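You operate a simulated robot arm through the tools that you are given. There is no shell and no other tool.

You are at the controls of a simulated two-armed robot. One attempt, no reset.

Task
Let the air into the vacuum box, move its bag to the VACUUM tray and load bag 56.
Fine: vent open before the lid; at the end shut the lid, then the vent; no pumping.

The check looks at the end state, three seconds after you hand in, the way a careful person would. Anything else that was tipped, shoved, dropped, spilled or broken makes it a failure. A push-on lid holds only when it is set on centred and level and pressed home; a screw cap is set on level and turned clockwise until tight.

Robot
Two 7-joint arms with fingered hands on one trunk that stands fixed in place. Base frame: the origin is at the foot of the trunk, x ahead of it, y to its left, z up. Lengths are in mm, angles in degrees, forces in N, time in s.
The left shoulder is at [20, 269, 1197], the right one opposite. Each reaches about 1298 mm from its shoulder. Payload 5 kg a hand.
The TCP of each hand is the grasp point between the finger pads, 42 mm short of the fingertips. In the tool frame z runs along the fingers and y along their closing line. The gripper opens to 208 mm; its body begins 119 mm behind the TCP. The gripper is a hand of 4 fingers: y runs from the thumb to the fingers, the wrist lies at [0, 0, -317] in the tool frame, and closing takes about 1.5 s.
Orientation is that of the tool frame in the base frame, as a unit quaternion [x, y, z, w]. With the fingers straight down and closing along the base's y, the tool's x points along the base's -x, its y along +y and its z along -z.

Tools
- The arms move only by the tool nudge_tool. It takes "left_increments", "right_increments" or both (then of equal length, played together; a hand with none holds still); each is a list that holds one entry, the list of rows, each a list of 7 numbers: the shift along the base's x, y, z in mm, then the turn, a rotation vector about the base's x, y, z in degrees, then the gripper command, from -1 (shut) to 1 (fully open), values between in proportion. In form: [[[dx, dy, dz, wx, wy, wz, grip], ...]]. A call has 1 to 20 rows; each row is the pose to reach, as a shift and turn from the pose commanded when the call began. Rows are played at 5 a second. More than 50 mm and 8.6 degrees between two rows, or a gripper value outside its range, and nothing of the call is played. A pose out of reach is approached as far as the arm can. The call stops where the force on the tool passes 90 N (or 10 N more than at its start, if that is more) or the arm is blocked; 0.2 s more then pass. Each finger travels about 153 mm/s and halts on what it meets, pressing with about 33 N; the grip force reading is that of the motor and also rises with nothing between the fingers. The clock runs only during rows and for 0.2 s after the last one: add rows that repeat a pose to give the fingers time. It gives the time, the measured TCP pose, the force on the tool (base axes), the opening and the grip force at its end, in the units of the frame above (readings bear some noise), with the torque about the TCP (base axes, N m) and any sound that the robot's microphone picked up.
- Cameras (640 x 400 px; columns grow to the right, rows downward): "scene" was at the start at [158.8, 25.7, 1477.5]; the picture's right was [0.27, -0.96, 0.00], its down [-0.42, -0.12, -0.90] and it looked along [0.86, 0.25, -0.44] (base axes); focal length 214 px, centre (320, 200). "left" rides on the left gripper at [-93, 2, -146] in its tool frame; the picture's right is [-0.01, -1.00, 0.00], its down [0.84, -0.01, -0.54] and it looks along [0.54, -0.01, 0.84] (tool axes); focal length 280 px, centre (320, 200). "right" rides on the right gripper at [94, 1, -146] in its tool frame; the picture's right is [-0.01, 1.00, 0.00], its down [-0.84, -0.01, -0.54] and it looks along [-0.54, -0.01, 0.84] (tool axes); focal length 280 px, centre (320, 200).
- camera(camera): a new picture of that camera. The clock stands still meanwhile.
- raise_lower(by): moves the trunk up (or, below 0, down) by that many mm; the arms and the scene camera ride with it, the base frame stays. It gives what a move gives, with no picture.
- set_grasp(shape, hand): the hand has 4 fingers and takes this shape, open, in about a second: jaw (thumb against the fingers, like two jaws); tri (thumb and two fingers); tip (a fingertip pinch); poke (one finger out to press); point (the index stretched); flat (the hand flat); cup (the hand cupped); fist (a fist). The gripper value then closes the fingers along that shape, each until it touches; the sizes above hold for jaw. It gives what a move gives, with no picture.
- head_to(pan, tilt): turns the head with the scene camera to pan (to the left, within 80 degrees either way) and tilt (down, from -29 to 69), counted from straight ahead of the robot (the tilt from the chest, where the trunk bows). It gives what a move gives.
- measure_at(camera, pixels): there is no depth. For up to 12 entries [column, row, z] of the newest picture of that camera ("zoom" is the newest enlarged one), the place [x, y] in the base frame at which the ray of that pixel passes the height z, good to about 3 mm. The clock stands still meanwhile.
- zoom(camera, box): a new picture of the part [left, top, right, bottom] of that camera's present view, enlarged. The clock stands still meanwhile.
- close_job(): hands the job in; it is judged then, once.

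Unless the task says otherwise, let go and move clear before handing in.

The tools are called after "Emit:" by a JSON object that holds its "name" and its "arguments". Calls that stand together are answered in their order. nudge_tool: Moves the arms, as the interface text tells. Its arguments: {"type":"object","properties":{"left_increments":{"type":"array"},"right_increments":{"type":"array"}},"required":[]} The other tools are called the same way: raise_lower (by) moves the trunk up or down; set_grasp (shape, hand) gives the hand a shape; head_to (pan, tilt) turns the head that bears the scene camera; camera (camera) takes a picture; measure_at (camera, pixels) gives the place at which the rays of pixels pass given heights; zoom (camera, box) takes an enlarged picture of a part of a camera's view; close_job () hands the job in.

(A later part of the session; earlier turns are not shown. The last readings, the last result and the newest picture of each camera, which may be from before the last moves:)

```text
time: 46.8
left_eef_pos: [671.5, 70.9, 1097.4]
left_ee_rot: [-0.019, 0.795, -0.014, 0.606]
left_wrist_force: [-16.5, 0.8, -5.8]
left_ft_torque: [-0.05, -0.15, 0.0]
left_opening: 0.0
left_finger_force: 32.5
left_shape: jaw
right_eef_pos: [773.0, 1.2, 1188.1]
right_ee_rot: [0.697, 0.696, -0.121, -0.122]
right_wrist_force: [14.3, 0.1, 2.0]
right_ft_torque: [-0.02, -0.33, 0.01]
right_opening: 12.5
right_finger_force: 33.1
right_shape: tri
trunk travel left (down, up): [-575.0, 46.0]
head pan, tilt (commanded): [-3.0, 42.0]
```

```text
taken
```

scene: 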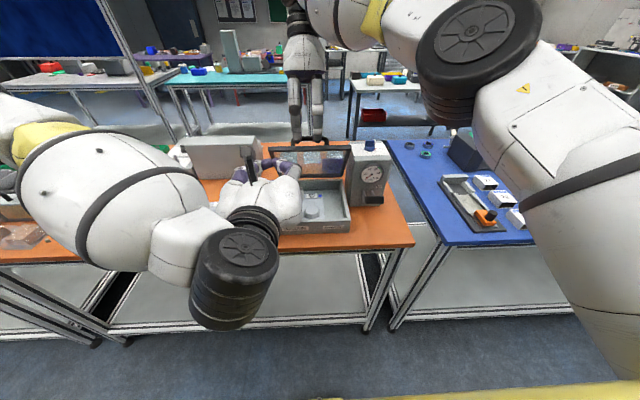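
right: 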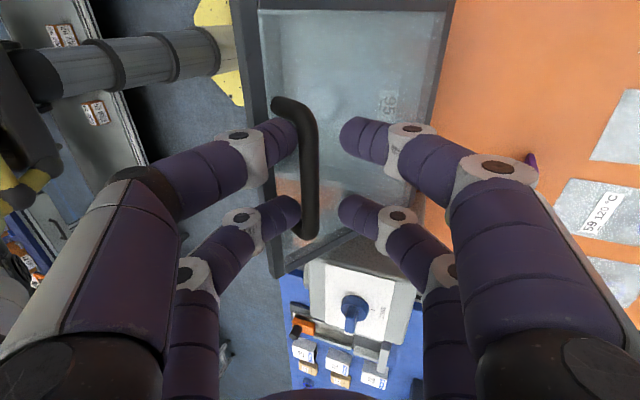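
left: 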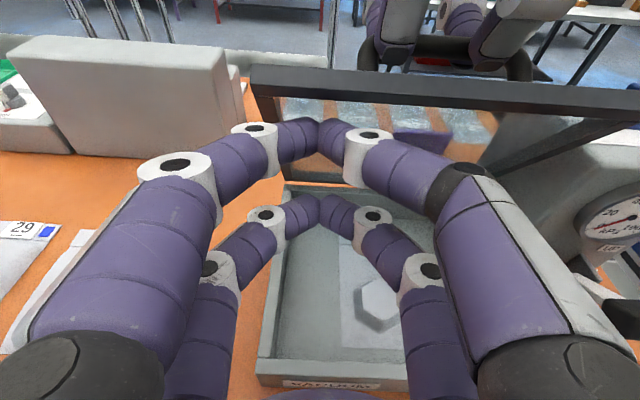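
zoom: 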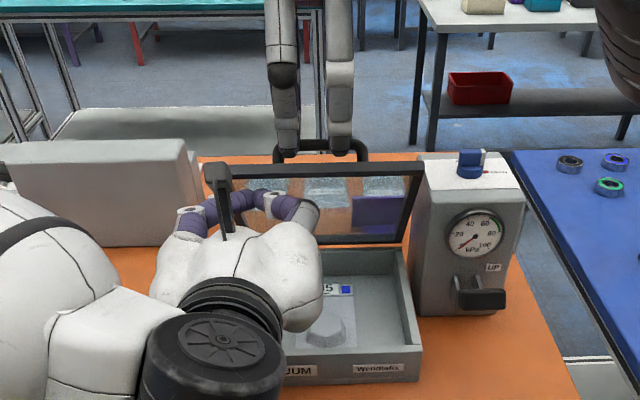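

The left fingertips now press the lid's inner face (−16 N) against the right hand's hold. I'll loosen the right fingers and draw that hand up and off the handle while the left props the lid.

Emit:
{"name": "nudge_tool", "arguments": {"right_increments": [[[-38, 0, -5, 0, 0, 0, -0.9], [-38, 0, -5, 0, 0, 0, -0.78], [-38, 0, -5, 0, 0, 0, -0.75], [-41, 0, 5, 0, -3, 0, -0.75], [-42, 0, 15, 0, -7, 0, -0.75], [-43, 0, 28, 0, -12, 0, -0.75], [-44, 0, 42, 0, -16, 0, -0.75], [-46, 0, 58, 0, -20, 0, -0.75], [-46, 0, 90, 0, -20, 0, -0.75], [-46, 0, 110, 0, -20, 0, -0.75]]]}}

Emit:
{"name": "zoom", "arguments": {"camera": "scene", "box": [230, 60, 390, 240]}}

Emit:
{"name": "camera", "arguments": {"camera": "left"}}

Emit:
{"name": "camera", "arguments": {"camera": "right"}}

```text
time: 47.2
left_eef_pos: [662.7, 68.6, 1086.3]
left_ee_rot: [-0.01, 0.801, -0.016, 0.598]
left_wrist_force: [-23.0, -6.2, -13.9]
left_ft_torque: [0.07, 0.17, -0.51]
left_opening: 0.0
left_finger_force: 32.1
left_shape: jaw
right_eef_pos: [753.1, 0.8, 1185.4]
right_ee_rot: [0.702, 0.693, -0.114, -0.12]
right_wrist_force: [21.1, 4.0, 8.3]
right_ft_torque: [0.12, -0.51, 0.12]
right_opening: 11.2
right_finger_force: 32.7
right_shape: tri
trunk travel left (down, up): [-575.0, 46.0]
head pan, tilt (commanded): [-3.0, 42.0]
stopped in row 1 (left hand): the force on the tool passed its limit at 109 N (the readings are from after the stop); the commanded pose is now the measured one
```

```text
2.22 times, centred on (310, 150) of scene
```

zoom: 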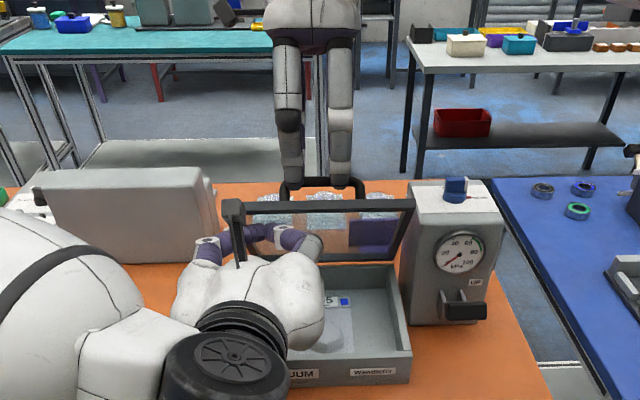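

```text
taken
```

left: 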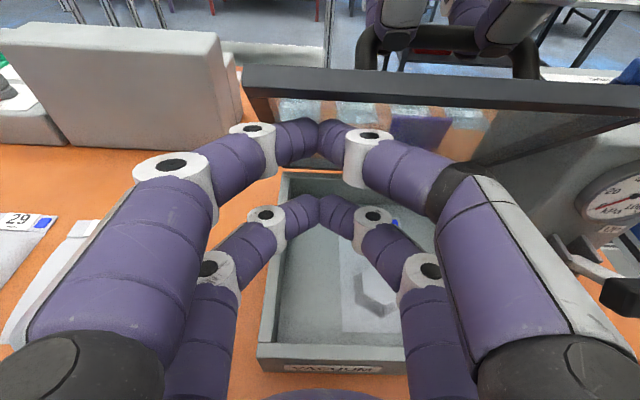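

```text
taken
```

right: 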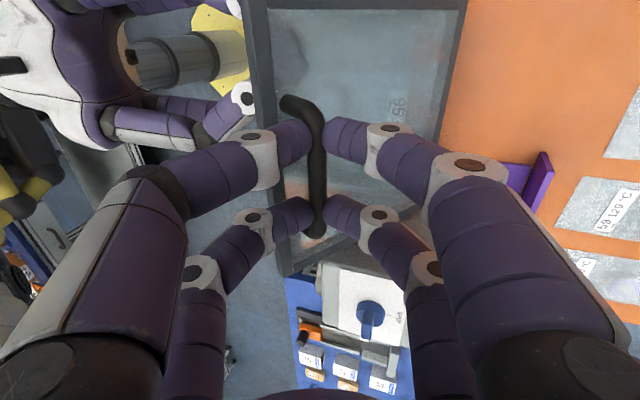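

Moving the right hand back squeezed the lid between the hands (109 N peak, stopped); the commanded pose was evidently not beyond the reach limit. Now I'll only loosen the right fingers in place.

Emit:
{"name": "nudge_tool", "arguments": {"right_increments": [[[0, 0, 0, 0, 0, 0, -0.92], [0, 0, 0, 0, 0, 0, -0.84], [0, 0, 0, 0, 0, 0, -0.76], [0, 0, 0, 0, 0, 0, -0.76]]]}}

Emit:
{"name": "zoom", "arguments": {"camera": "scene", "box": [230, 60, 390, 240]}}

Emit:
{"name": "camera", "arguments": {"camera": "right"}}

```text
time: 48.2
left_eef_pos: [665.1, 69.4, 1090.5]
left_ee_rot: [-0.014, 0.799, -0.012, 0.601]
left_wrist_force: [-0.5, 0.6, -0.7]
left_ft_torque: [-0.01, -0.03, 0.01]
left_opening: 0.0
left_finger_force: 32.8
left_shape: jaw
right_eef_pos: [750.9, -1.0, 1184.8]
right_ee_rot: [0.702, 0.693, -0.115, -0.12]
right_wrist_force: [0.4, 0.9, 0.2]
right_ft_torque: [-0.02, 0.07, -0.01]
right_opening: 24.9
right_finger_force: 0.0
right_shape: tri
trunk travel left (down, up): [-575.0, 46.0]
head pan, tilt (commanded): [-3.0, 42.0]
```

```text
2.22 times, centred on (310, 150) of scene
```

zoom: 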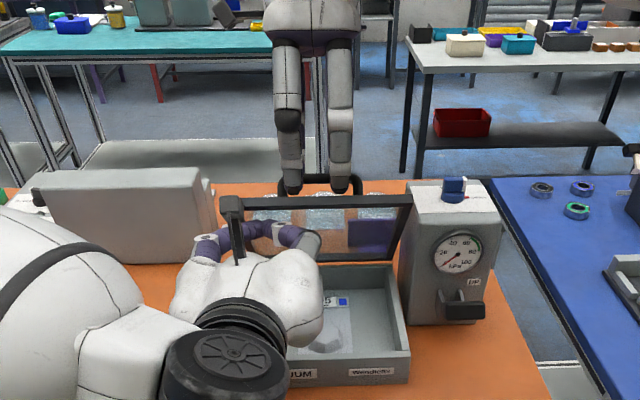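

```text
taken
```

right: 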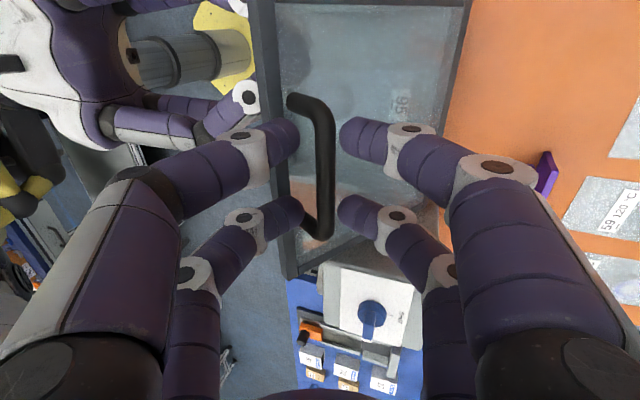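

All forces are near zero with the handle free inside the cage, so perhaps the hinge friction holds the lid. I'll back the left hand off by 25 mm and see whether the lid stays (right fingers still cage it).

Emit:
{"name": "nudge_tool", "arguments": {"left_increments": [[[-10, 0, 0, 0, 0, 0, -1], [-25, 0, 0, 0, 0, 0, -1], [-25, 0, 0, 0, 0, 0, -1], [-25, 0, 0, 0, 0, 0, -1], [-25, 0, 0, 0, 0, 0, -1]]]}}

Emit:
{"name": "camera", "arguments": {"camera": "right"}}

Emit:
{"name": "camera", "arguments": {"camera": "left"}}

```text
time: 49.4
left_eef_pos: [639.9, 68.8, 1089.0]
left_ee_rot: [-0.013, 0.8, -0.014, 0.6]
left_wrist_force: [-1.7, 0.5, -1.0]
left_ft_torque: [-0.04, -0.03, 0.0]
left_opening: 0.0
left_finger_force: 33.2
left_shape: jaw
right_eef_pos: [751.7, -2.7, 1185.4]
right_ee_rot: [0.702, 0.692, -0.114, -0.121]
right_wrist_force: [-0.3, 0.7, 0.3]
right_ft_torque: [0.02, -0.02, 0.04]
right_opening: 25.1
right_finger_force: 0.1
right_shape: tri
trunk travel left (down, up): [-575.0, 46.0]
head pan, tilt (commanded): [-3.0, 42.0]
```

```text
taken
```

right: 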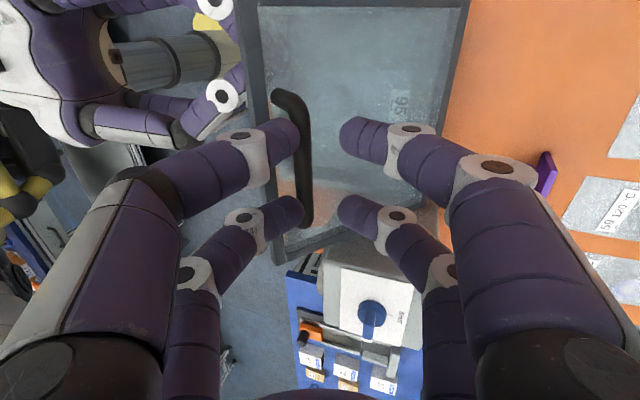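

```text
taken
```

left: 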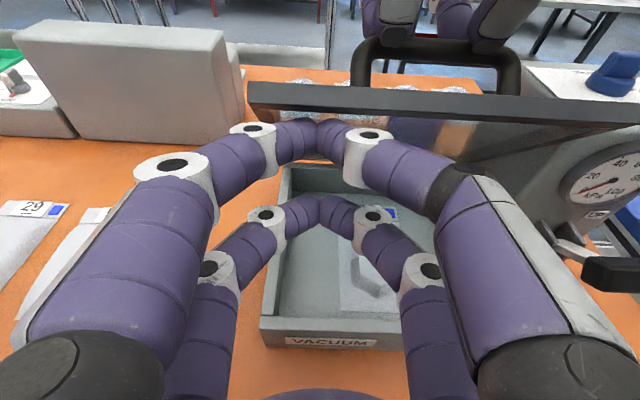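

The lid slowly follows (its weight on the fingers is tiny), so it needs pushing past upright. I'll press the left hand forward again to take it, then draw the right hand up off the handle.

Emit:
{"name": "nudge_tool", "arguments": {"left_increments": [[[10, 0, 0, 0, 0, 0, -1], [20, 0, 0, 0, 0, 0, -1], [28, 0, 0, 0, 0, 0, -1], [28, 0, 0, 0, 0, 0, -1], [28, 0, 0, 0, 0, 0, -1], [28, 0, 0, 0, 0, 0, -1], [28, 0, 0, 0, 0, 0, -1], [28, 0, 0, 0, 0, 0, -1], [28, 0, 0, 0, 0, 0, -1], [28, 0, 0, 0, 0, 0, -1], [28, 0, 0, 0, 0, 0, -1], [28, 0, 0, 0, 0, 0, -1]]], "right_increments": [[[0, 0, 0, 0, 0, 0, -0.76], [0, 0, 0, 0, 0, 0, -0.76], [0, 0, 0, 0, 0, 0, -0.76], [0, 0, 0, 0, 0, 0, -0.76], [2, 0, 6, 0, 0, 0, -0.76], [3, 0, 15, 0, -3, 0, -0.76], [2, 0, 27, 0, -7, 0, -0.76], [0, 0, 40, 0, -11, 0, -0.76], [-3, 0, 55, 0, -15, 0, -0.76], [-5, 0, 75, 0, -19, 0, -0.76], [-5, 0, 105, 0, -19, 0, -0.76], [-5, 0, 130, 0, -19, 0, -0.76]]]}}

Emit:
{"name": "zoom", "arguments": {"camera": "scene", "box": [230, 60, 390, 240]}}

Emit:
{"name": "camera", "arguments": {"camera": "right"}}

Emit:
{"name": "camera", "arguments": {"camera": "left"}}

```text
time: 52.0
left_eef_pos: [666.1, 68.3, 1089.6]
left_ee_rot: [-0.013, 0.8, -0.014, 0.6]
left_wrist_force: [-2.0, 0.8, -0.6]
left_ft_torque: [-0.02, 0.0, -0.04]
left_opening: 0.0
left_finger_force: 32.3
left_shape: jaw
right_eef_pos: [744.3, -1.3, 1316.9]
right_ee_rot: [0.71, 0.704, 0.004, -0.005]
right_wrist_force: [-0.8, -0.3, -0.2]
right_ft_torque: [-0.03, -0.14, 0.02]
right_opening: 24.8
right_finger_force: 0.2
right_shape: tri
trunk travel left (down, up): [-575.0, 46.0]
head pan, tilt (commanded): [-3.0, 42.0]
```

```text
2.22 times, centred on (310, 150) of scene
```

zoom: 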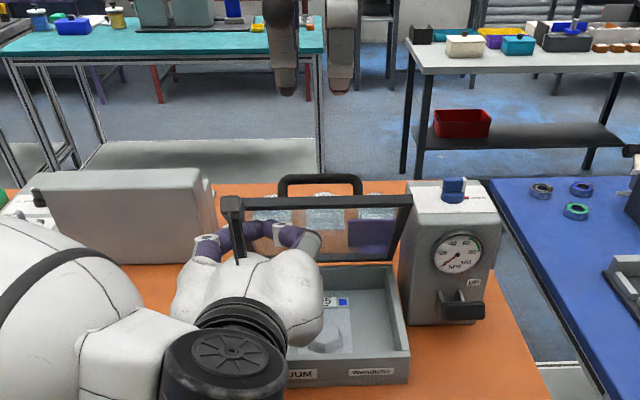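

```text
taken
```

right: 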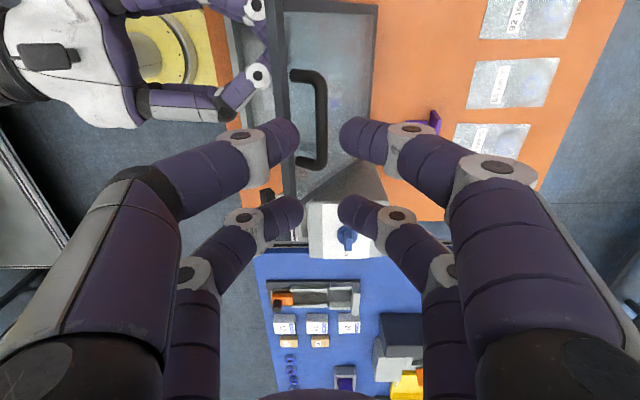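

```text
taken
```

left: 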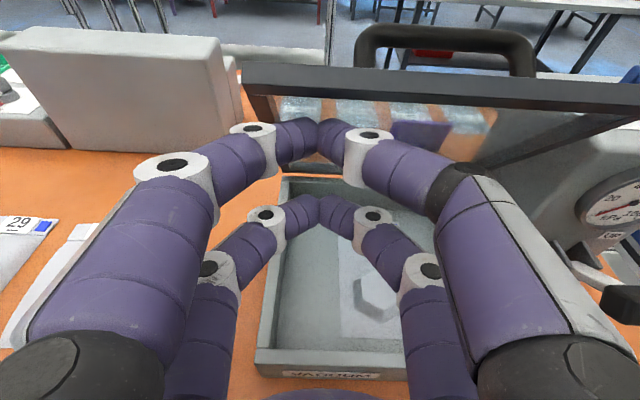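

The right hand is off and the left props the lid alone (−2 N). To guard against the lid falling too far back toward the sign, I'll place the right hand behind it at the lid's right part as a backstop.

Emit:
{"name": "nudge_tool", "arguments": {"right_increments": [[[5, -10, 5, 0, 0, 8, -1], [10, -20, 10, 0, 0, 16, -1], [15, -30, 10, 0, 0, 24, -1], [20, -40, 10, 0, 0, 32, -1], [25, -50, 10, 0, 0, 40, -1], [30, -60, 10, 0, 0, 48, -1], [36, -72, 8, 0, 0, 56, -1], [42, -84, 5, 0, 0, 64, -1], [50, -96, 0, 0, 0, 72, -1], [60, -108, -5, 0, 0, 80, -1], [75, -114, -15, 0, 0, 88, -1], [95, -114, -30, 0, 0, 90, -1], [115, -114, -55, 0, 0, 90, -1], [130, -114, -85, 0, 0, 90, -1], [145, -114, -120, 0, 0, 90, -1], [150, -114, -150, 0, 0, 90, -1], [150, -114, -170, 0, 0, 90, -1], [150, -114, -170, 0, 0, 90, -1]]]}}

Emit:
{"name": "zoom", "arguments": {"camera": "scene", "box": [230, 60, 420, 240]}}

Emit:
{"name": "camera", "arguments": {"camera": "right"}}

```text
time: 55.8
left_eef_pos: [666.6, 68.9, 1089.4]
left_ee_rot: [-0.013, 0.8, -0.014, 0.6]
left_wrist_force: [-1.3, 0.2, -0.1]
left_ft_torque: [0.04, 0.0, -0.02]
left_opening: 0.0
left_finger_force: 33.4
left_shape: jaw
right_eef_pos: [895.9, -115.0, 1146.6]
right_ee_rot: [0.005, 1.0, 0.0, -0.005]
right_wrist_force: [-0.4, 1.0, -0.5]
right_ft_torque: [-0.04, -0.02, 0.03]
right_opening: 0.0
right_finger_force: 32.8
right_shape: tri
trunk travel left (down, up): [-575.0, 46.0]
head pan, tilt (commanded): [-3.0, 42.0]
```

```text
2.22 times, centred on (325, 150) of scene
```

zoom: 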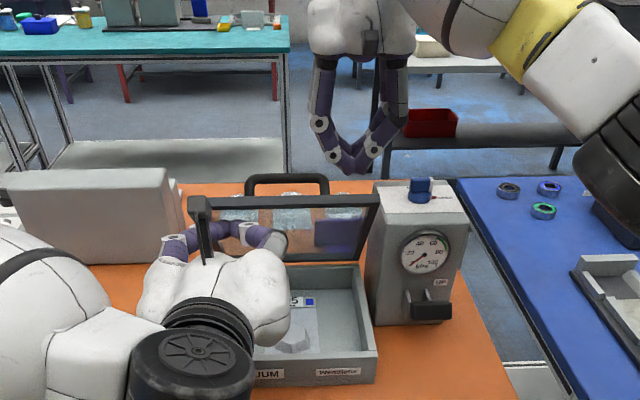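

```text
taken
```

right: 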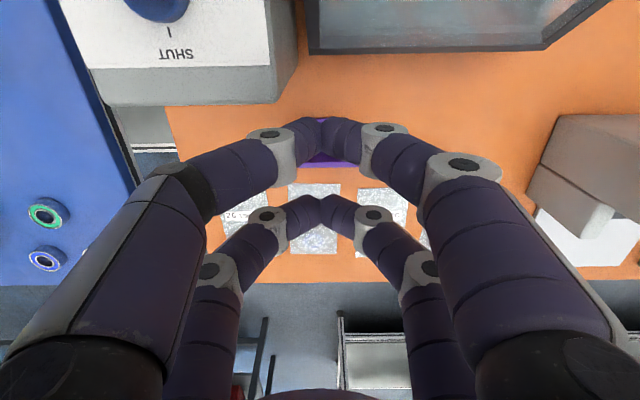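

The backstop is in place behind the lid's right side. Now I'll push the lid with the left hand slowly towards upright.

Emit:
{"name": "nudge_tool", "arguments": {"left_increments": [[[8, 0, 0, 0, 0, 0, -1], [16, 0, 0, 0, 0, 0, -1], [24, 0, 0, 0, 0, 0, -1], [32, 0, 0, 0, 0, 0, -1], [40, 0, 0, 0, 0, 0, -1], [48, 0, 0, 0, 0, 0, -1], [56, 0, 0, 0, 0, 0, -1], [64, 0, 0, 0, 0, 0, -1], [70, 0, 0, 0, 0, 0, -1], [70, 0, 0, 0, 0, 0, -1]]]}}

Emit:
{"name": "zoom", "arguments": {"camera": "scene", "box": [230, 60, 420, 240]}}

Emit:
{"name": "camera", "arguments": {"camera": "right"}}

Emit:
{"name": "camera", "arguments": {"camera": "left"}}

```text
time: 58.0
left_eef_pos: [738.3, 68.3, 1089.7]
left_ee_rot: [-0.012, 0.8, -0.015, 0.6]
left_wrist_force: [-0.2, -0.4, -1.0]
left_ft_torque: [-0.05, 0.0, 0.01]
left_opening: 0.0
left_finger_force: 33.4
left_shape: jaw
right_eef_pos: [894.8, -116.2, 1146.0]
right_ee_rot: [0.005, 1.0, -0.002, -0.006]
right_wrist_force: [-0.8, -0.6, 0.6]
right_ft_torque: [0.0, -0.01, 0.0]
right_opening: 0.0
right_finger_force: 32.8
right_shape: tri
trunk travel left (down, up): [-575.0, 46.0]
head pan, tilt (commanded): [-3.0, 42.0]
```

```text
2.22 times, centred on (325, 150) of scene
```

zoom: 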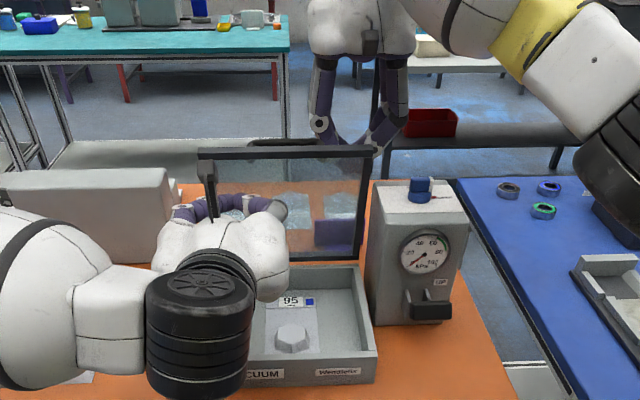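

```text
taken
```

right: 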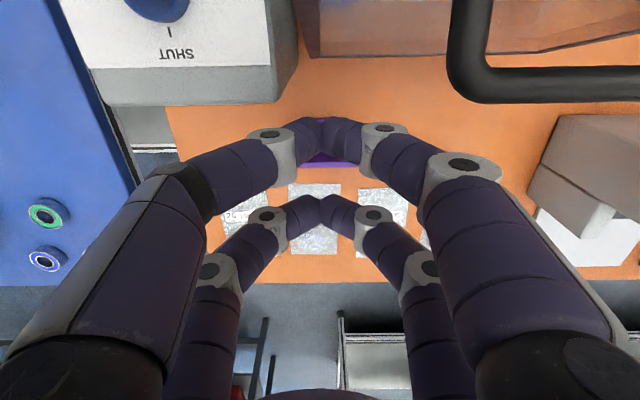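

```text
taken
```

left: 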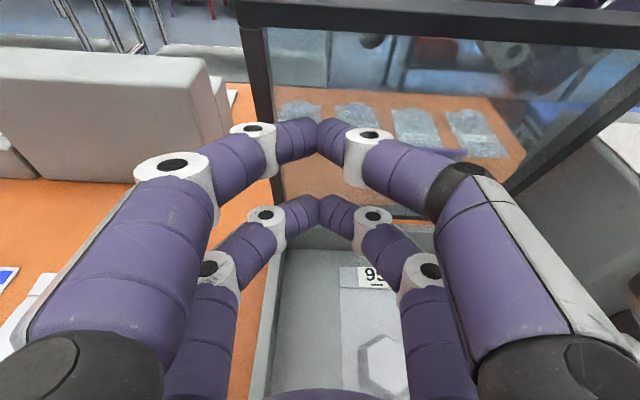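

The lid is around 80°. I'll push 10 mm more and check whether it still rests on the left fingers.

Emit:
{"name": "nudge_tool", "arguments": {"left_increments": [[[4, 0, 0, 0, 0, 0, -1], [8, 0, 0, 0, 0, 0, -1], [12, 0, 0, 0, 0, 0, -1], [12, 0, 0, 0, 0, 0, -1], [12, 0, 0, 0, 0, 0, -1]]]}}

Emit:
{"name": "camera", "arguments": {"camera": "right"}}

Emit:
{"name": "camera", "arguments": {"camera": "left"}}

Emit:
{"name": "zoom", "arguments": {"camera": "scene", "box": [270, 90, 380, 220]}}

```text
time: 59.2
left_eef_pos: [750.5, 68.7, 1090.3]
left_ee_rot: [-0.012, 0.8, -0.014, 0.599]
left_wrist_force: [0.1, -0.2, 0.1]
left_ft_torque: [0.02, -0.01, -0.03]
left_opening: 0.1
left_finger_force: 32.6
left_shape: jaw
right_eef_pos: [895.9, -115.1, 1145.4]
right_ee_rot: [0.005, 1.0, -0.001, -0.005]
right_wrist_force: [0.1, 0.1, 0.1]
right_ft_torque: [0.03, 0.03, 0.0]
right_opening: 0.2
right_finger_force: 33.6
right_shape: tri
trunk travel left (down, up): [-575.0, 46.0]
head pan, tilt (commanded): [-3.0, 42.0]
```

```text
taken
```

right: 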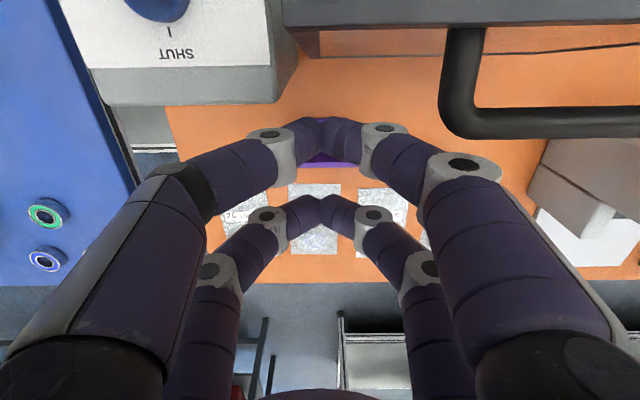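

```text
taken
```

left: 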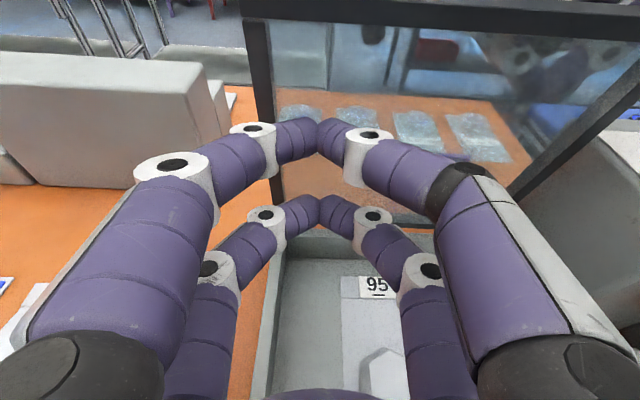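

```text
3.08 times, centred on (325, 155) of scene
```

zoom: 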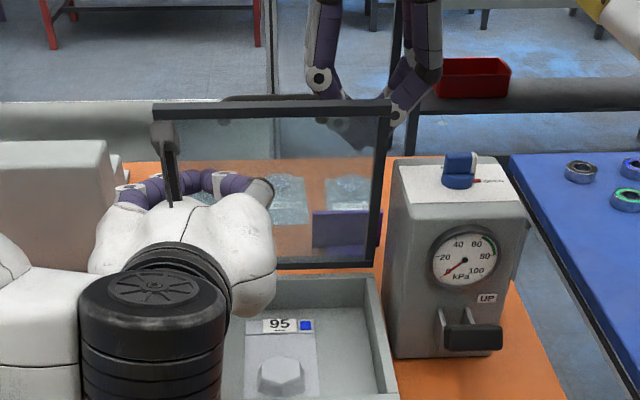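

Emit:
{"name": "measure_at", "arguments": {"camera": "right", "pixels": [[560, 122, 1165], [400, 15, 1180], [400, 25, 1180], [620, 12, 1180]]}}

Emit:
{"name": "nudge_tool", "arguments": {"left_increments": [[[4, 0, 0, 0, 0, 0, -1], [8, 0, 0, 0, 0, 0, -1], [8, 0, 0, 0, 0, 0, -1], [8, 0, 0, 0, 0, 0, -1], [8, 0, 0, 0, 0, 0, -1]]]}}

Emit:
{"name": "camera", "arguments": {"camera": "right"}}

Emit:
{"name": "camera", "arguments": {"camera": "left"}}

```text
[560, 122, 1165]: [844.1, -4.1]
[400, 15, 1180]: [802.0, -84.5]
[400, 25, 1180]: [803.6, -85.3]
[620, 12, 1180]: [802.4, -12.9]
```

```text
time: 60.4
left_eef_pos: [758.0, 69.0, 1089.2]
left_ee_rot: [-0.013, 0.8, -0.014, 0.6]
left_wrist_force: [-1.6, 0.4, 0.3]
left_ft_torque: [-0.05, -0.04, 0.02]
left_opening: 0.0
left_finger_force: 33.0
left_shape: jaw
right_eef_pos: [895.8, -116.6, 1145.6]
right_ee_rot: [0.005, 1.0, 0.0, -0.005]
right_wrist_force: [1.1, -1.5, -0.1]
right_ft_torque: [-0.01, 0.05, -0.11]
right_opening: 0.1
right_finger_force: 32.7
right_shape: tri
trunk travel left (down, up): [-575.0, 46.0]
head pan, tilt (commanded): [-3.0, 42.0]
```

```text
taken
```

right: 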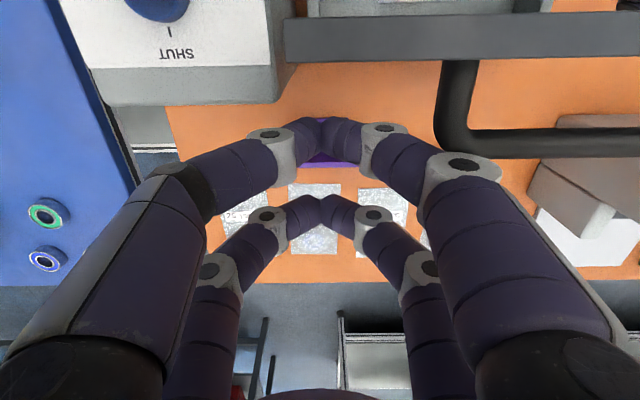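

```text
taken
```

left: 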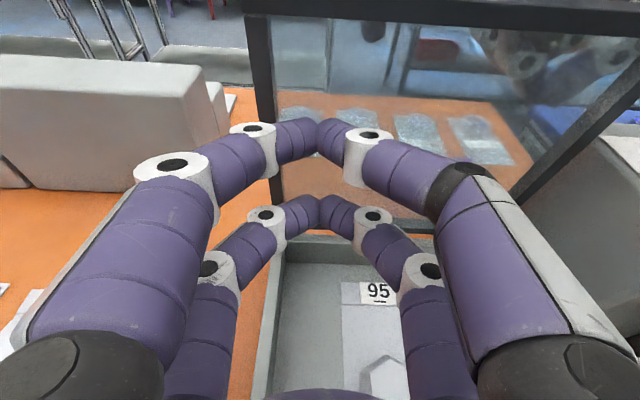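

The lid is now about upright (edge rows 15–60 in the right view), still following the left push. Another 8 mm.

Emit:
{"name": "nudge_tool", "arguments": {"left_increments": [[[4, 0, 0, 0, 0, 0, -1], [8, 0, 0, 0, 0, 0, -1], [8, 0, 0, 0, 0, 0, -1], [8, 0, 0, 0, 0, 0, -1], [8, 0, 0, 0, 0, 0, -1], [8, 0, 0, 0, 0, 0, -1]]]}}

Emit:
{"name": "camera", "arguments": {"camera": "right"}}

Emit:
{"name": "measure_at", "arguments": {"camera": "right", "pixels": [[560, 145, 1165], [400, 40, 1180], [400, 60, 1180]]}}

Emit:
{"name": "camera", "arguments": {"camera": "left"}}

```text
time: 61.8
left_eef_pos: [763.6, 67.1, 1088.9]
left_ee_rot: [-0.012, 0.8, -0.013, 0.6]
left_wrist_force: [-53.9, 13.0, -3.3]
left_ft_torque: [-0.34, -1.03, 0.88]
left_opening: 0.0
left_finger_force: 32.6
left_shape: jaw
right_eef_pos: [896.3, -118.0, 1148.1]
right_ee_rot: [0.007, 1.0, -0.001, -0.005]
right_wrist_force: [42.1, -27.5, 17.5]
right_ft_torque: [1.76, 1.64, -1.57]
right_opening: 0.1
right_finger_force: 32.7
right_shape: tri
trunk travel left (down, up): [-575.0, 46.0]
head pan, tilt (commanded): [-3.0, 42.0]
```

```text
taken
```

right: 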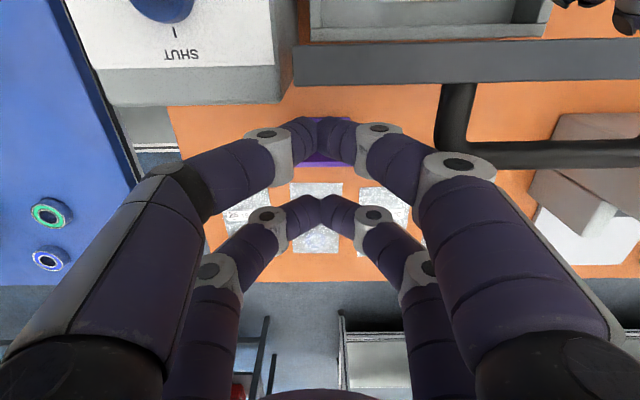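

```text
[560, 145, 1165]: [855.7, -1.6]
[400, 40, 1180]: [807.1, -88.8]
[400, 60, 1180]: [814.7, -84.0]
```

```text
taken
```

left: 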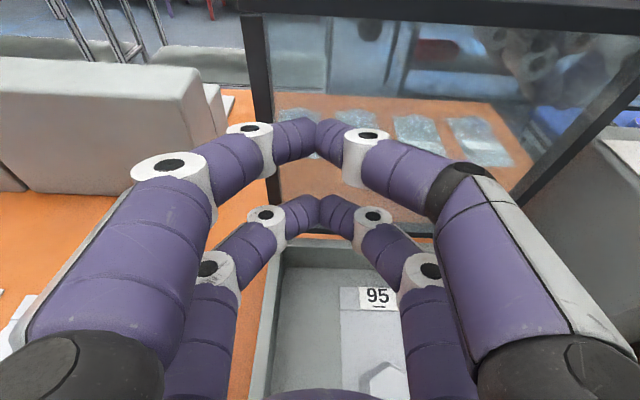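

The lid at ~91° has met the right hand (54 N on the left), mainly at the handle's corner. I'll relax the left slightly and shift the right hand away (+x, −y) so the lid can lean further.

Emit:
{"name": "nudge_tool", "arguments": {"left_increments": [[[-6, 0, 0, 0, 0, 0, -1], [-6, 0, 0, 0, 0, 0, -1], [-6, 0, 0, 0, 0, 0, -1], [-6, 0, 0, 0, 0, 0, -1]]], "right_increments": [[[0, 0, 0, 0, 0, 0, -1], [6, -5, 0, 0, 0, 0, -1], [12, -10, 0, 0, 0, 0, -1], [12, -10, 0, 0, 0, 0, -1]]]}}

Emit:
{"name": "camera", "arguments": {"camera": "right"}}

```text
time: 62.8
left_eef_pos: [759.3, 69.4, 1090.1]
left_ee_rot: [-0.014, 0.8, -0.013, 0.6]
left_wrist_force: [0.2, 0.2, -1.2]
left_ft_torque: [0.0, -0.03, -0.04]
left_opening: 0.0
left_finger_force: 32.7
left_shape: jaw
right_eef_pos: [906.7, -124.8, 1145.4]
right_ee_rot: [0.004, 1.0, -0.001, -0.006]
right_wrist_force: [-0.1, 1.1, 0.1]
right_ft_torque: [-0.06, 0.04, -0.02]
right_opening: 0.0
right_finger_force: 33.2
right_shape: tri
trunk travel left (down, up): [-575.0, 46.0]
head pan, tilt (commanded): [-3.0, 42.0]
```

```text
taken
```

right: 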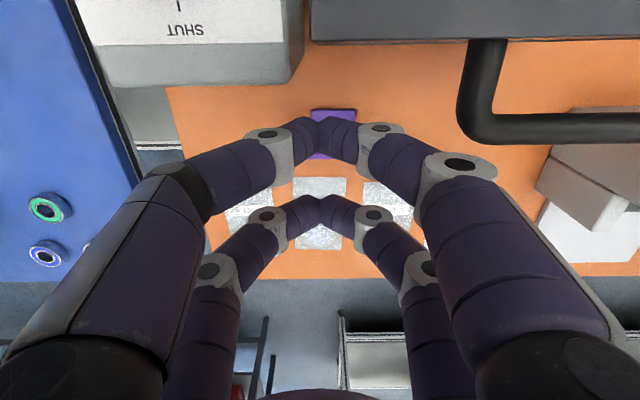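

The right hand is clear now with room for the lid. I'll push the left forward 14 mm slowly.

Emit:
{"name": "nudge_tool", "arguments": {"left_increments": [[[4, 0, 0, 0, 0, 0, -1], [6, 0, 0, 0, 0, 0, -1], [8, 0, 0, 0, 0, 0, -1], [10, 0, 0, 0, 0, 0, -1], [12, 0, 0, 0, 0, 0, -1], [14, 0, 0, 0, 0, 0, -1], [14, 0, 0, 0, 0, 0, -1], [14, 0, 0, 0, 0, 0, -1]]]}}

Emit:
{"name": "camera", "arguments": {"camera": "right"}}

Emit:
{"name": "camera", "arguments": {"camera": "left"}}

```text
time: 64.6
left_eef_pos: [773.3, 68.2, 1089.3]
left_ee_rot: [-0.013, 0.8, -0.013, 0.6]
left_wrist_force: [-0.8, 0.7, -1.5]
left_ft_torque: [-0.02, 0.01, -0.01]
left_opening: 0.0
left_finger_force: 33.1
left_shape: jaw
right_eef_pos: [908.7, -126.4, 1145.9]
right_ee_rot: [0.005, 1.0, 0.0, -0.005]
right_wrist_force: [0.3, -0.5, -0.6]
right_ft_torque: [0.01, 0.04, -0.02]
right_opening: 0.0
right_finger_force: 33.3
right_shape: tri
trunk travel left (down, up): [-575.0, 46.0]
head pan, tilt (commanded): [-3.0, 42.0]
```

```text
taken
```

right: 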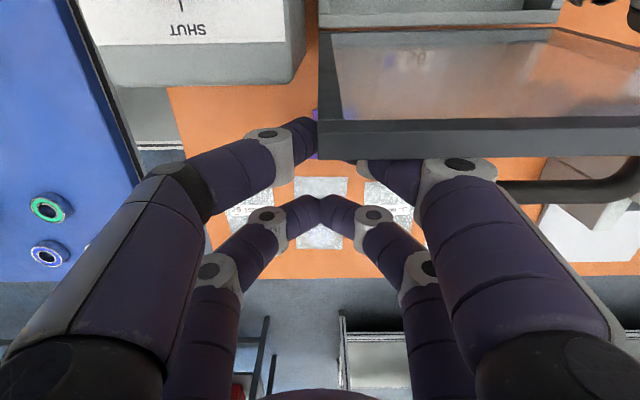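

```text
taken
```

left: 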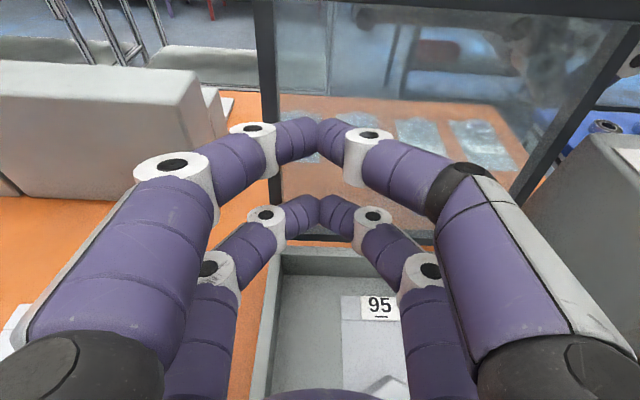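

The lid has gone past upright and leans back (edge at rows 120–158 in the right view), with near-zero force on both hands. I'll check its angle and whether it is touching the right fingers.

Emit:
{"name": "measure_at", "arguments": {"camera": "right", "pixels": [[500, 120, 1175], [500, 157, 1175], [600, 195, 1155]]}}

Emit:
{"name": "zoom", "arguments": {"camera": "right", "box": [300, 90, 540, 230]}}

Emit:
{"name": "zoom", "arguments": {"camera": "scene", "box": [270, 90, 380, 220]}}

```text
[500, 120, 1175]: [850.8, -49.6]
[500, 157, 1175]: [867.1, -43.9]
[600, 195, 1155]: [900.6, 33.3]
```

```text
2.67 times, centred on (420, 160) of right
```

zoom: 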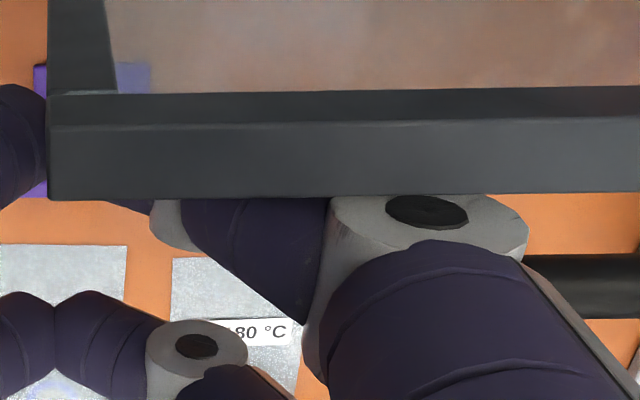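

```text
3.08 times, centred on (325, 155) of scene
```

zoom: 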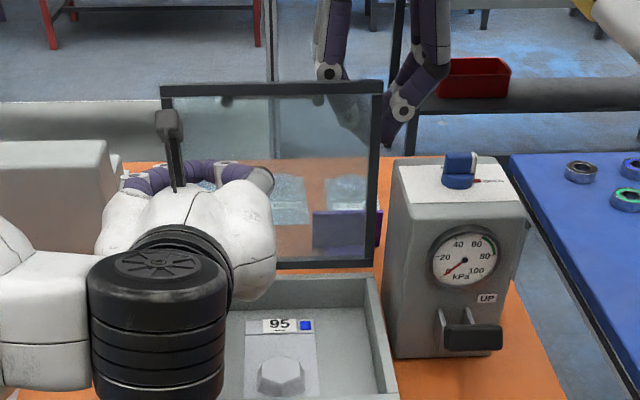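

The lid leans at roughly 100° with its edge next to the right-hand knuckle. I'll move the right hand back 12 mm and see if the lid follows or has reached its own stop.

Emit:
{"name": "nudge_tool", "arguments": {"right_increments": [[[4, 0, 0, 0, 0, 0, -1], [8, 0, 0, 0, 0, 0, -1], [12, 0, 0, 0, 0, 0, -1], [12, 0, 0, 0, 0, 0, -1], [12, 0, 0, 0, 0, 0, -1], [12, 0, 0, 0, 0, 0, -1]]]}}

Emit:
{"name": "camera", "arguments": {"camera": "right"}}

Emit:
{"name": "zoom", "arguments": {"camera": "right", "box": [300, 90, 540, 230]}}

Emit:
{"name": "zoom", "arguments": {"camera": "scene", "box": [270, 90, 380, 220]}}

```text
time: 66.0
left_eef_pos: [772.8, 68.4, 1089.3]
left_ee_rot: [-0.012, 0.8, -0.014, 0.6]
left_wrist_force: [-0.3, -0.1, -0.2]
left_ft_torque: [0.01, 0.0, -0.01]
left_opening: 0.0
left_finger_force: 33.1
left_shape: jaw
right_eef_pos: [918.8, -125.6, 1145.7]
right_ee_rot: [0.005, 1.0, -0.001, -0.005]
right_wrist_force: [0.1, -0.1, -0.4]
right_ft_torque: [-0.01, -0.01, -0.03]
right_opening: 0.1
right_finger_force: 32.8
right_shape: tri
trunk travel left (down, up): [-575.0, 46.0]
head pan, tilt (commanded): [-3.0, 42.0]
```

```text
taken
```

right: 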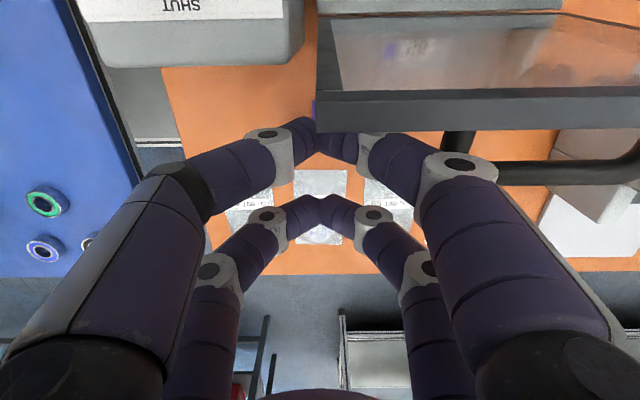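

```text
2.67 times, centred on (420, 160) of right
```

zoom: 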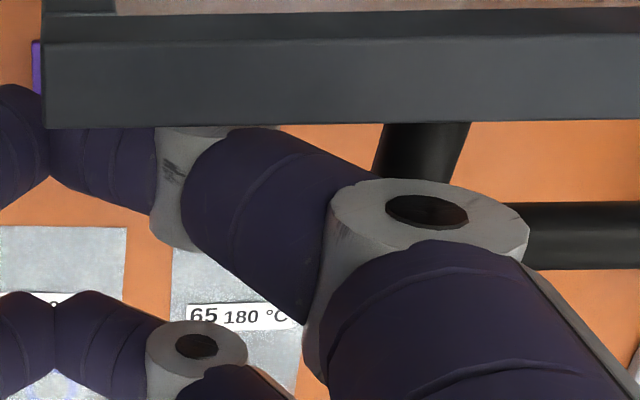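

```text
3.08 times, centred on (325, 155) of scene
```

zoom: 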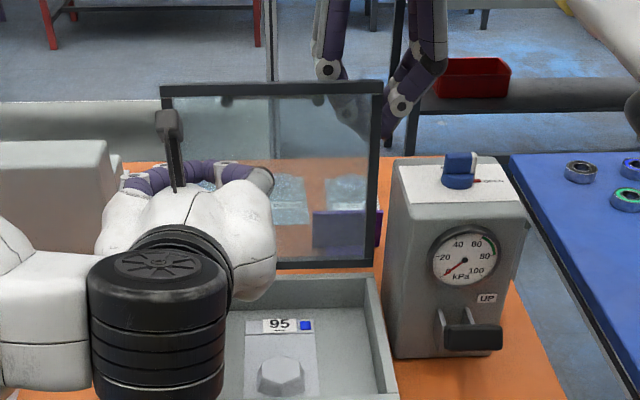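

The lid stayed put when the hand moved away (clear gap at the knuckle), so it rests on its own stop at about 100°. I'll withdraw the right hand sideways, then up and back over the pump, and withdraw the left hand backwards.

Emit:
{"name": "nudge_tool", "arguments": {"right_increments": [[[0, -30, 0, 0, 0, 0, -1], [0, -60, 0, 0, 0, 0, -1], [0, -85, 0, 0, 0, 0, -1], [-8, -85, 30, 0, 0, 0, -1], [-20, -85, 65, 0, 0, 0, -1], [-40, -85, 100, 0, 0, 0, -1], [-70, -85, 130, 0, 0, 0, -1], [-105, -88, 150, 0, 0, 0, -1], [-140, -92, 170, 0, 0, 0, -1], [-180, -95, 185, 0, 0, 0, -1], [-220, -98, 195, 0, 0, 0, -1]]], "left_increments": [[[-15, 0, 0, 0, 0, 0, -1], [-35, 0, 0, 0, 0, 0, -1], [-60, 0, 5, 0, 0, 0, -1], [-90, 0, 10, 0, 0, 0, -1], [-120, 10, 20, 0, 0, 0, -1], [-150, 25, 35, 0, 0, 0, -1], [-170, 50, 55, 0, 0, 0, -1], [-185, 80, 75, 0, 0, 0, -1], [-190, 115, 95, 0, 0, 0, -1], [-190, 150, 115, 0, 0, 0, -1], [-190, 180, 130, 0, 0, 0, -1]]]}}

Emit:
{"name": "camera", "arguments": {"camera": "scene"}}

```text
time: 68.4
left_eef_pos: [644.5, 222.6, 1255.1]
left_ee_rot: [-0.014, 0.8, -0.013, 0.599]
left_wrist_force: [-1.0, 0.6, -0.3]
left_ft_torque: [0.02, -0.07, -0.02]
left_opening: 0.1
left_finger_force: 33.0
left_shape: jaw
left hand out of reach, approached as far as the arm can: row 7, 8, 9, 10, 11
right_eef_pos: [695.1, -220.5, 1344.4]
right_ee_rot: [0.004, 1.0, -0.002, -0.004]
right_wrist_force: [-2.1, 1.8, 1.5]
right_ft_torque: [-0.29, -0.32, -0.01]
right_opening: 0.2
right_finger_force: 32.7
right_shape: tri
trunk travel left (down, up): [-575.0, 46.0]
head pan, tilt (commanded): [-3.0, 42.0]
```

```text
taken
```

scene: 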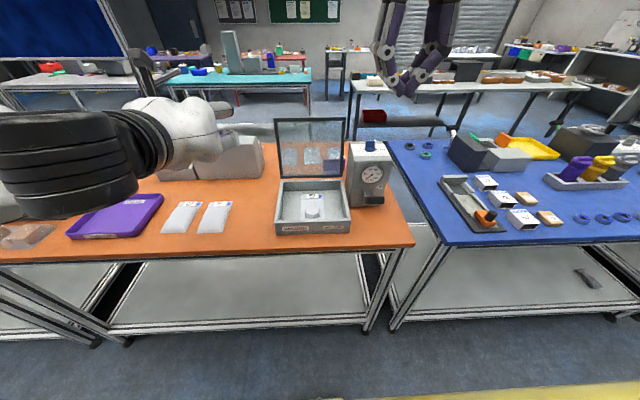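

The lid stands open by itself. I'll zoom to locate bag 95 and examine its shape.

Emit:
{"name": "zoom", "arguments": {"camera": "scene", "box": [265, 110, 365, 240]}}

Emit:
{"name": "zoom", "arguments": {"camera": "scene", "box": [275, 180, 355, 235]}}

Emit:
{"name": "measure_at", "arguments": {"camera": "zoom", "pixels": [[250, 90, 915], [375, 90, 915], [240, 255, 915], [395, 255, 915]]}}

```text
3.08 times, centred on (315, 175) of scene
```

zoom: 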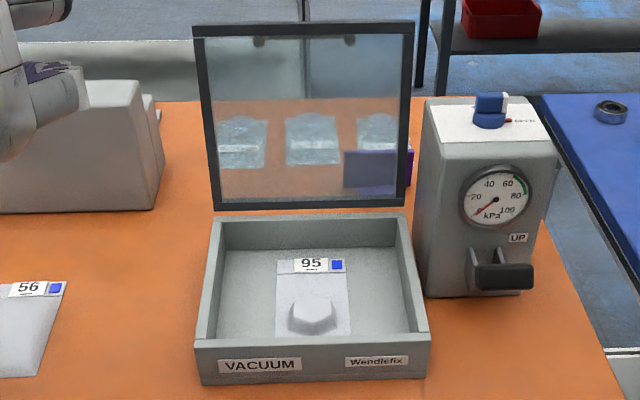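

```text
7.27 times, centred on (315, 208) of scene
```

zoom: 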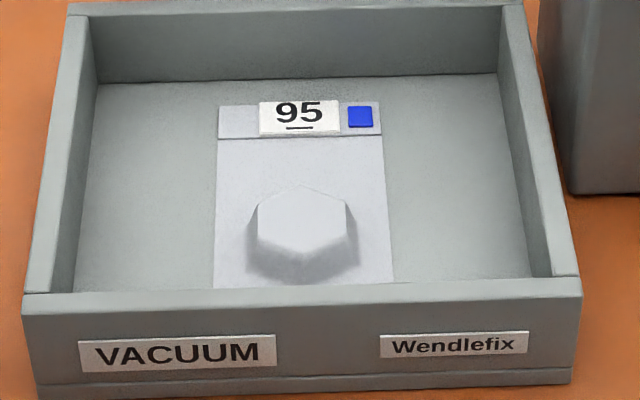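

```text
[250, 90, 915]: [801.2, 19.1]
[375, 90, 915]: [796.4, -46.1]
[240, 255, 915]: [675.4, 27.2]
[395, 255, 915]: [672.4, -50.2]
```

Emit:
{"name": "measure_at", "arguments": {"camera": "zoom", "pixels": [[220, 106, 912], [380, 103, 912], [213, 288, 912], [395, 285, 912], [302, 218, 935], [257, 218, 935], [348, 218, 935], [302, 278, 912], [245, 260, 912], [360, 255, 912], [100, 85, 912], [530, 278, 912]]}}

```text
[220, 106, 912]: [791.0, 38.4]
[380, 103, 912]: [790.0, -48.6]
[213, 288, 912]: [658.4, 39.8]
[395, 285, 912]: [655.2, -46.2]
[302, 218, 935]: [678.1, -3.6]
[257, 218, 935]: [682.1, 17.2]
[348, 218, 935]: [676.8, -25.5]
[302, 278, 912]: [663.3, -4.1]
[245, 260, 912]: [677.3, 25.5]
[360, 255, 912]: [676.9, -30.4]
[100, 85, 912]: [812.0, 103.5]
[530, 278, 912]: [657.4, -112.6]
```

Bag 95's hexagonal lump is at about (680, −4), with flats facing ±y. I'll turn the left hand to point down and bring it over the box with a moderate opening.

Emit:
{"name": "nudge_tool", "arguments": {"left_increments": [[[10, 0, 5, 0, 8, 0, -1], [20, 0, 10, 0, 16, 0, -0.6], [28, -5, 15, 0, 24, 0, -0.2], [34, -10, 15, 0, 32, 0, -0.2], [40, -20, 10, 0, 40, 0, -0.2], [45, -35, 5, 0, 48, 0, -0.2], [48, -50, 0, 0, 56, 0, -0.2], [50, -70, -5, 0, 64, 0, -0.2], [50, -90, -10, 0, 72, 0, -0.2], [50, -110, -20, 0, 74, 0, -0.2], [50, -110, -20, 0, 74, 0, -0.2]]]}}

Emit:
{"name": "camera", "arguments": {"camera": "left"}}

Emit:
{"name": "camera", "arguments": {"camera": "scene"}}

```text
time: 70.8
left_eef_pos: [694.2, 112.6, 1230.3]
left_ee_rot: [-0.02, 1.0, -0.003, -0.002]
left_wrist_force: [-0.8, 0.2, -0.2]
left_ft_torque: [-0.03, -0.03, -0.01]
left_opening: 82.9
left_finger_force: 0.2
left_shape: jaw
right_eef_pos: [697.9, -221.3, 1341.8]
right_ee_rot: [0.005, 1.0, -0.002, -0.006]
right_wrist_force: [-0.7, 0.0, 1.0]
right_ft_torque: [-0.06, -0.02, -0.01]
right_opening: 0.0
right_finger_force: 33.1
right_shape: tri
trunk travel left (down, up): [-575.0, 46.0]
head pan, tilt (commanded): [-3.0, 42.0]
```

```text
taken
```

left: 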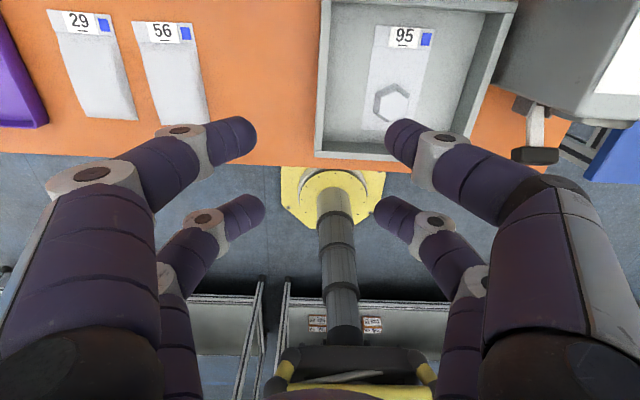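

```text
taken
```

scene: 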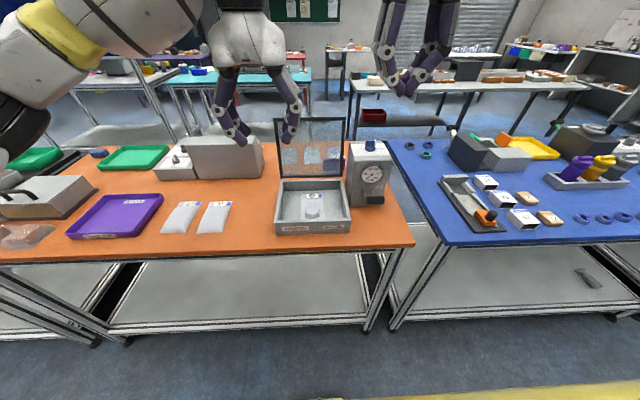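

Good: the left hand points down at (694, 113, 1230) and sees the lump at (393,104). I'll zoom and measure it from here.

Emit:
{"name": "zoom", "arguments": {"camera": "left", "box": [310, 0, 520, 165]}}

Emit:
{"name": "measure_at", "arguments": {"camera": "left", "pixels": [[393, 104, 935], [393, 104, 925], [377, 28, 912], [437, 32, 912], [361, 128, 912], [318, 153, 968], [478, 162, 968], [390, 122, 915], [394, 84, 915]]}}

```text
2.42 times, centred on (415, 82) of left
```

zoom: 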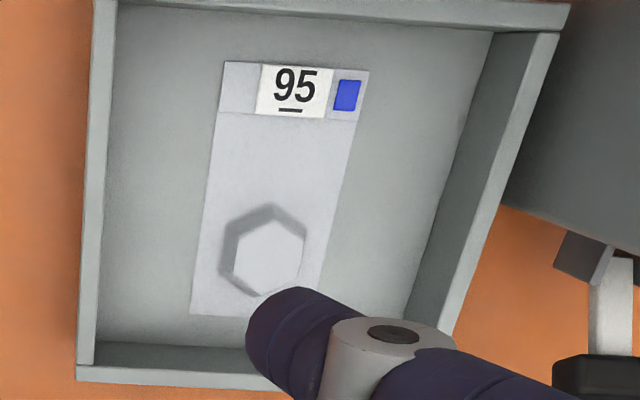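

```text
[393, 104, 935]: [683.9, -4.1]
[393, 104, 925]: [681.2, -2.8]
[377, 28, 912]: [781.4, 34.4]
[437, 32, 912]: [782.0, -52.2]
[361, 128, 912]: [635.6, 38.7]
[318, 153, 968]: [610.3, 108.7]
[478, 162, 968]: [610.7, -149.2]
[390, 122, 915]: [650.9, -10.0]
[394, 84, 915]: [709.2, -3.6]
```

Lump centre ≈ (682, −4). I'll move the left hand so its near finger pair is over the lump, and go down to a hover.

Emit:
{"name": "nudge_tool", "arguments": {"left_increments": [[[5, -40, 0, 0, 0, -1, -0.2], [10, -80, 0, 0, 0, -2, -0.2], [16, -116.6, -10, 0, 0, -2.3, -0.2], [16, -116.6, -55, 0, 0, -2.3, -0.2], [16, -116.6, -100, 0, 0, -2.3, -0.2], [16, -116.6, -145, 0, 0, -2.3, -0.2], [16, -116.6, -180, 0, 0, -2.3, -0.2], [16, -116.6, -180, 0, 0, -2.3, -0.2]]]}}

Emit:
{"name": "camera", "arguments": {"camera": "left"}}

Emit:
{"name": "zoom", "arguments": {"camera": "scene", "box": [250, 90, 380, 240]}}

```text
time: 72.6
left_eef_pos: [711.0, -5.1, 1049.8]
left_ee_rot: [0.001, 1.0, -0.004, -0.002]
left_wrist_force: [-0.4, 0.5, 1.0]
left_ft_torque: [-0.05, -0.02, 0.0]
left_opening: 83.0
left_finger_force: 0.1
left_shape: jaw
right_eef_pos: [698.1, -223.1, 1342.7]
right_ee_rot: [0.005, 1.0, -0.002, -0.005]
right_wrist_force: [0.4, 0.5, -0.4]
right_ft_torque: [0.03, -0.06, -0.01]
right_opening: 0.1
right_finger_force: 32.8
right_shape: tri
trunk travel left (down, up): [-575.0, 46.0]
head pan, tilt (commanded): [-3.0, 42.0]
```

```text
taken
```

left: 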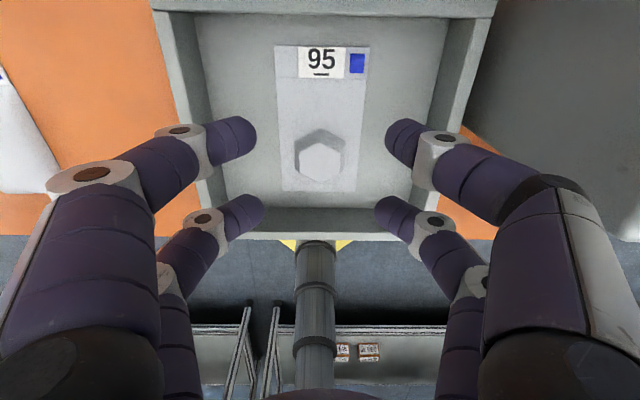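

```text
2.67 times, centred on (315, 165) of scene
```

zoom: 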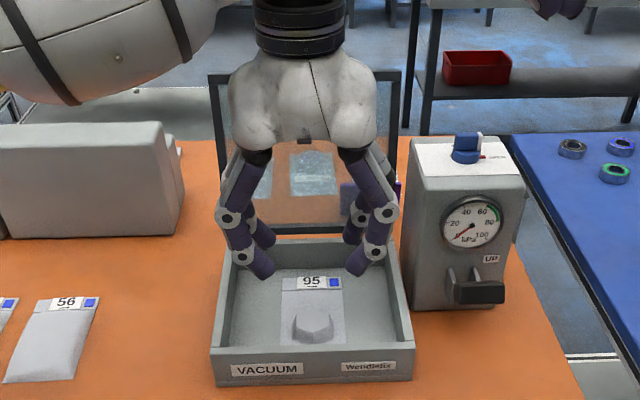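

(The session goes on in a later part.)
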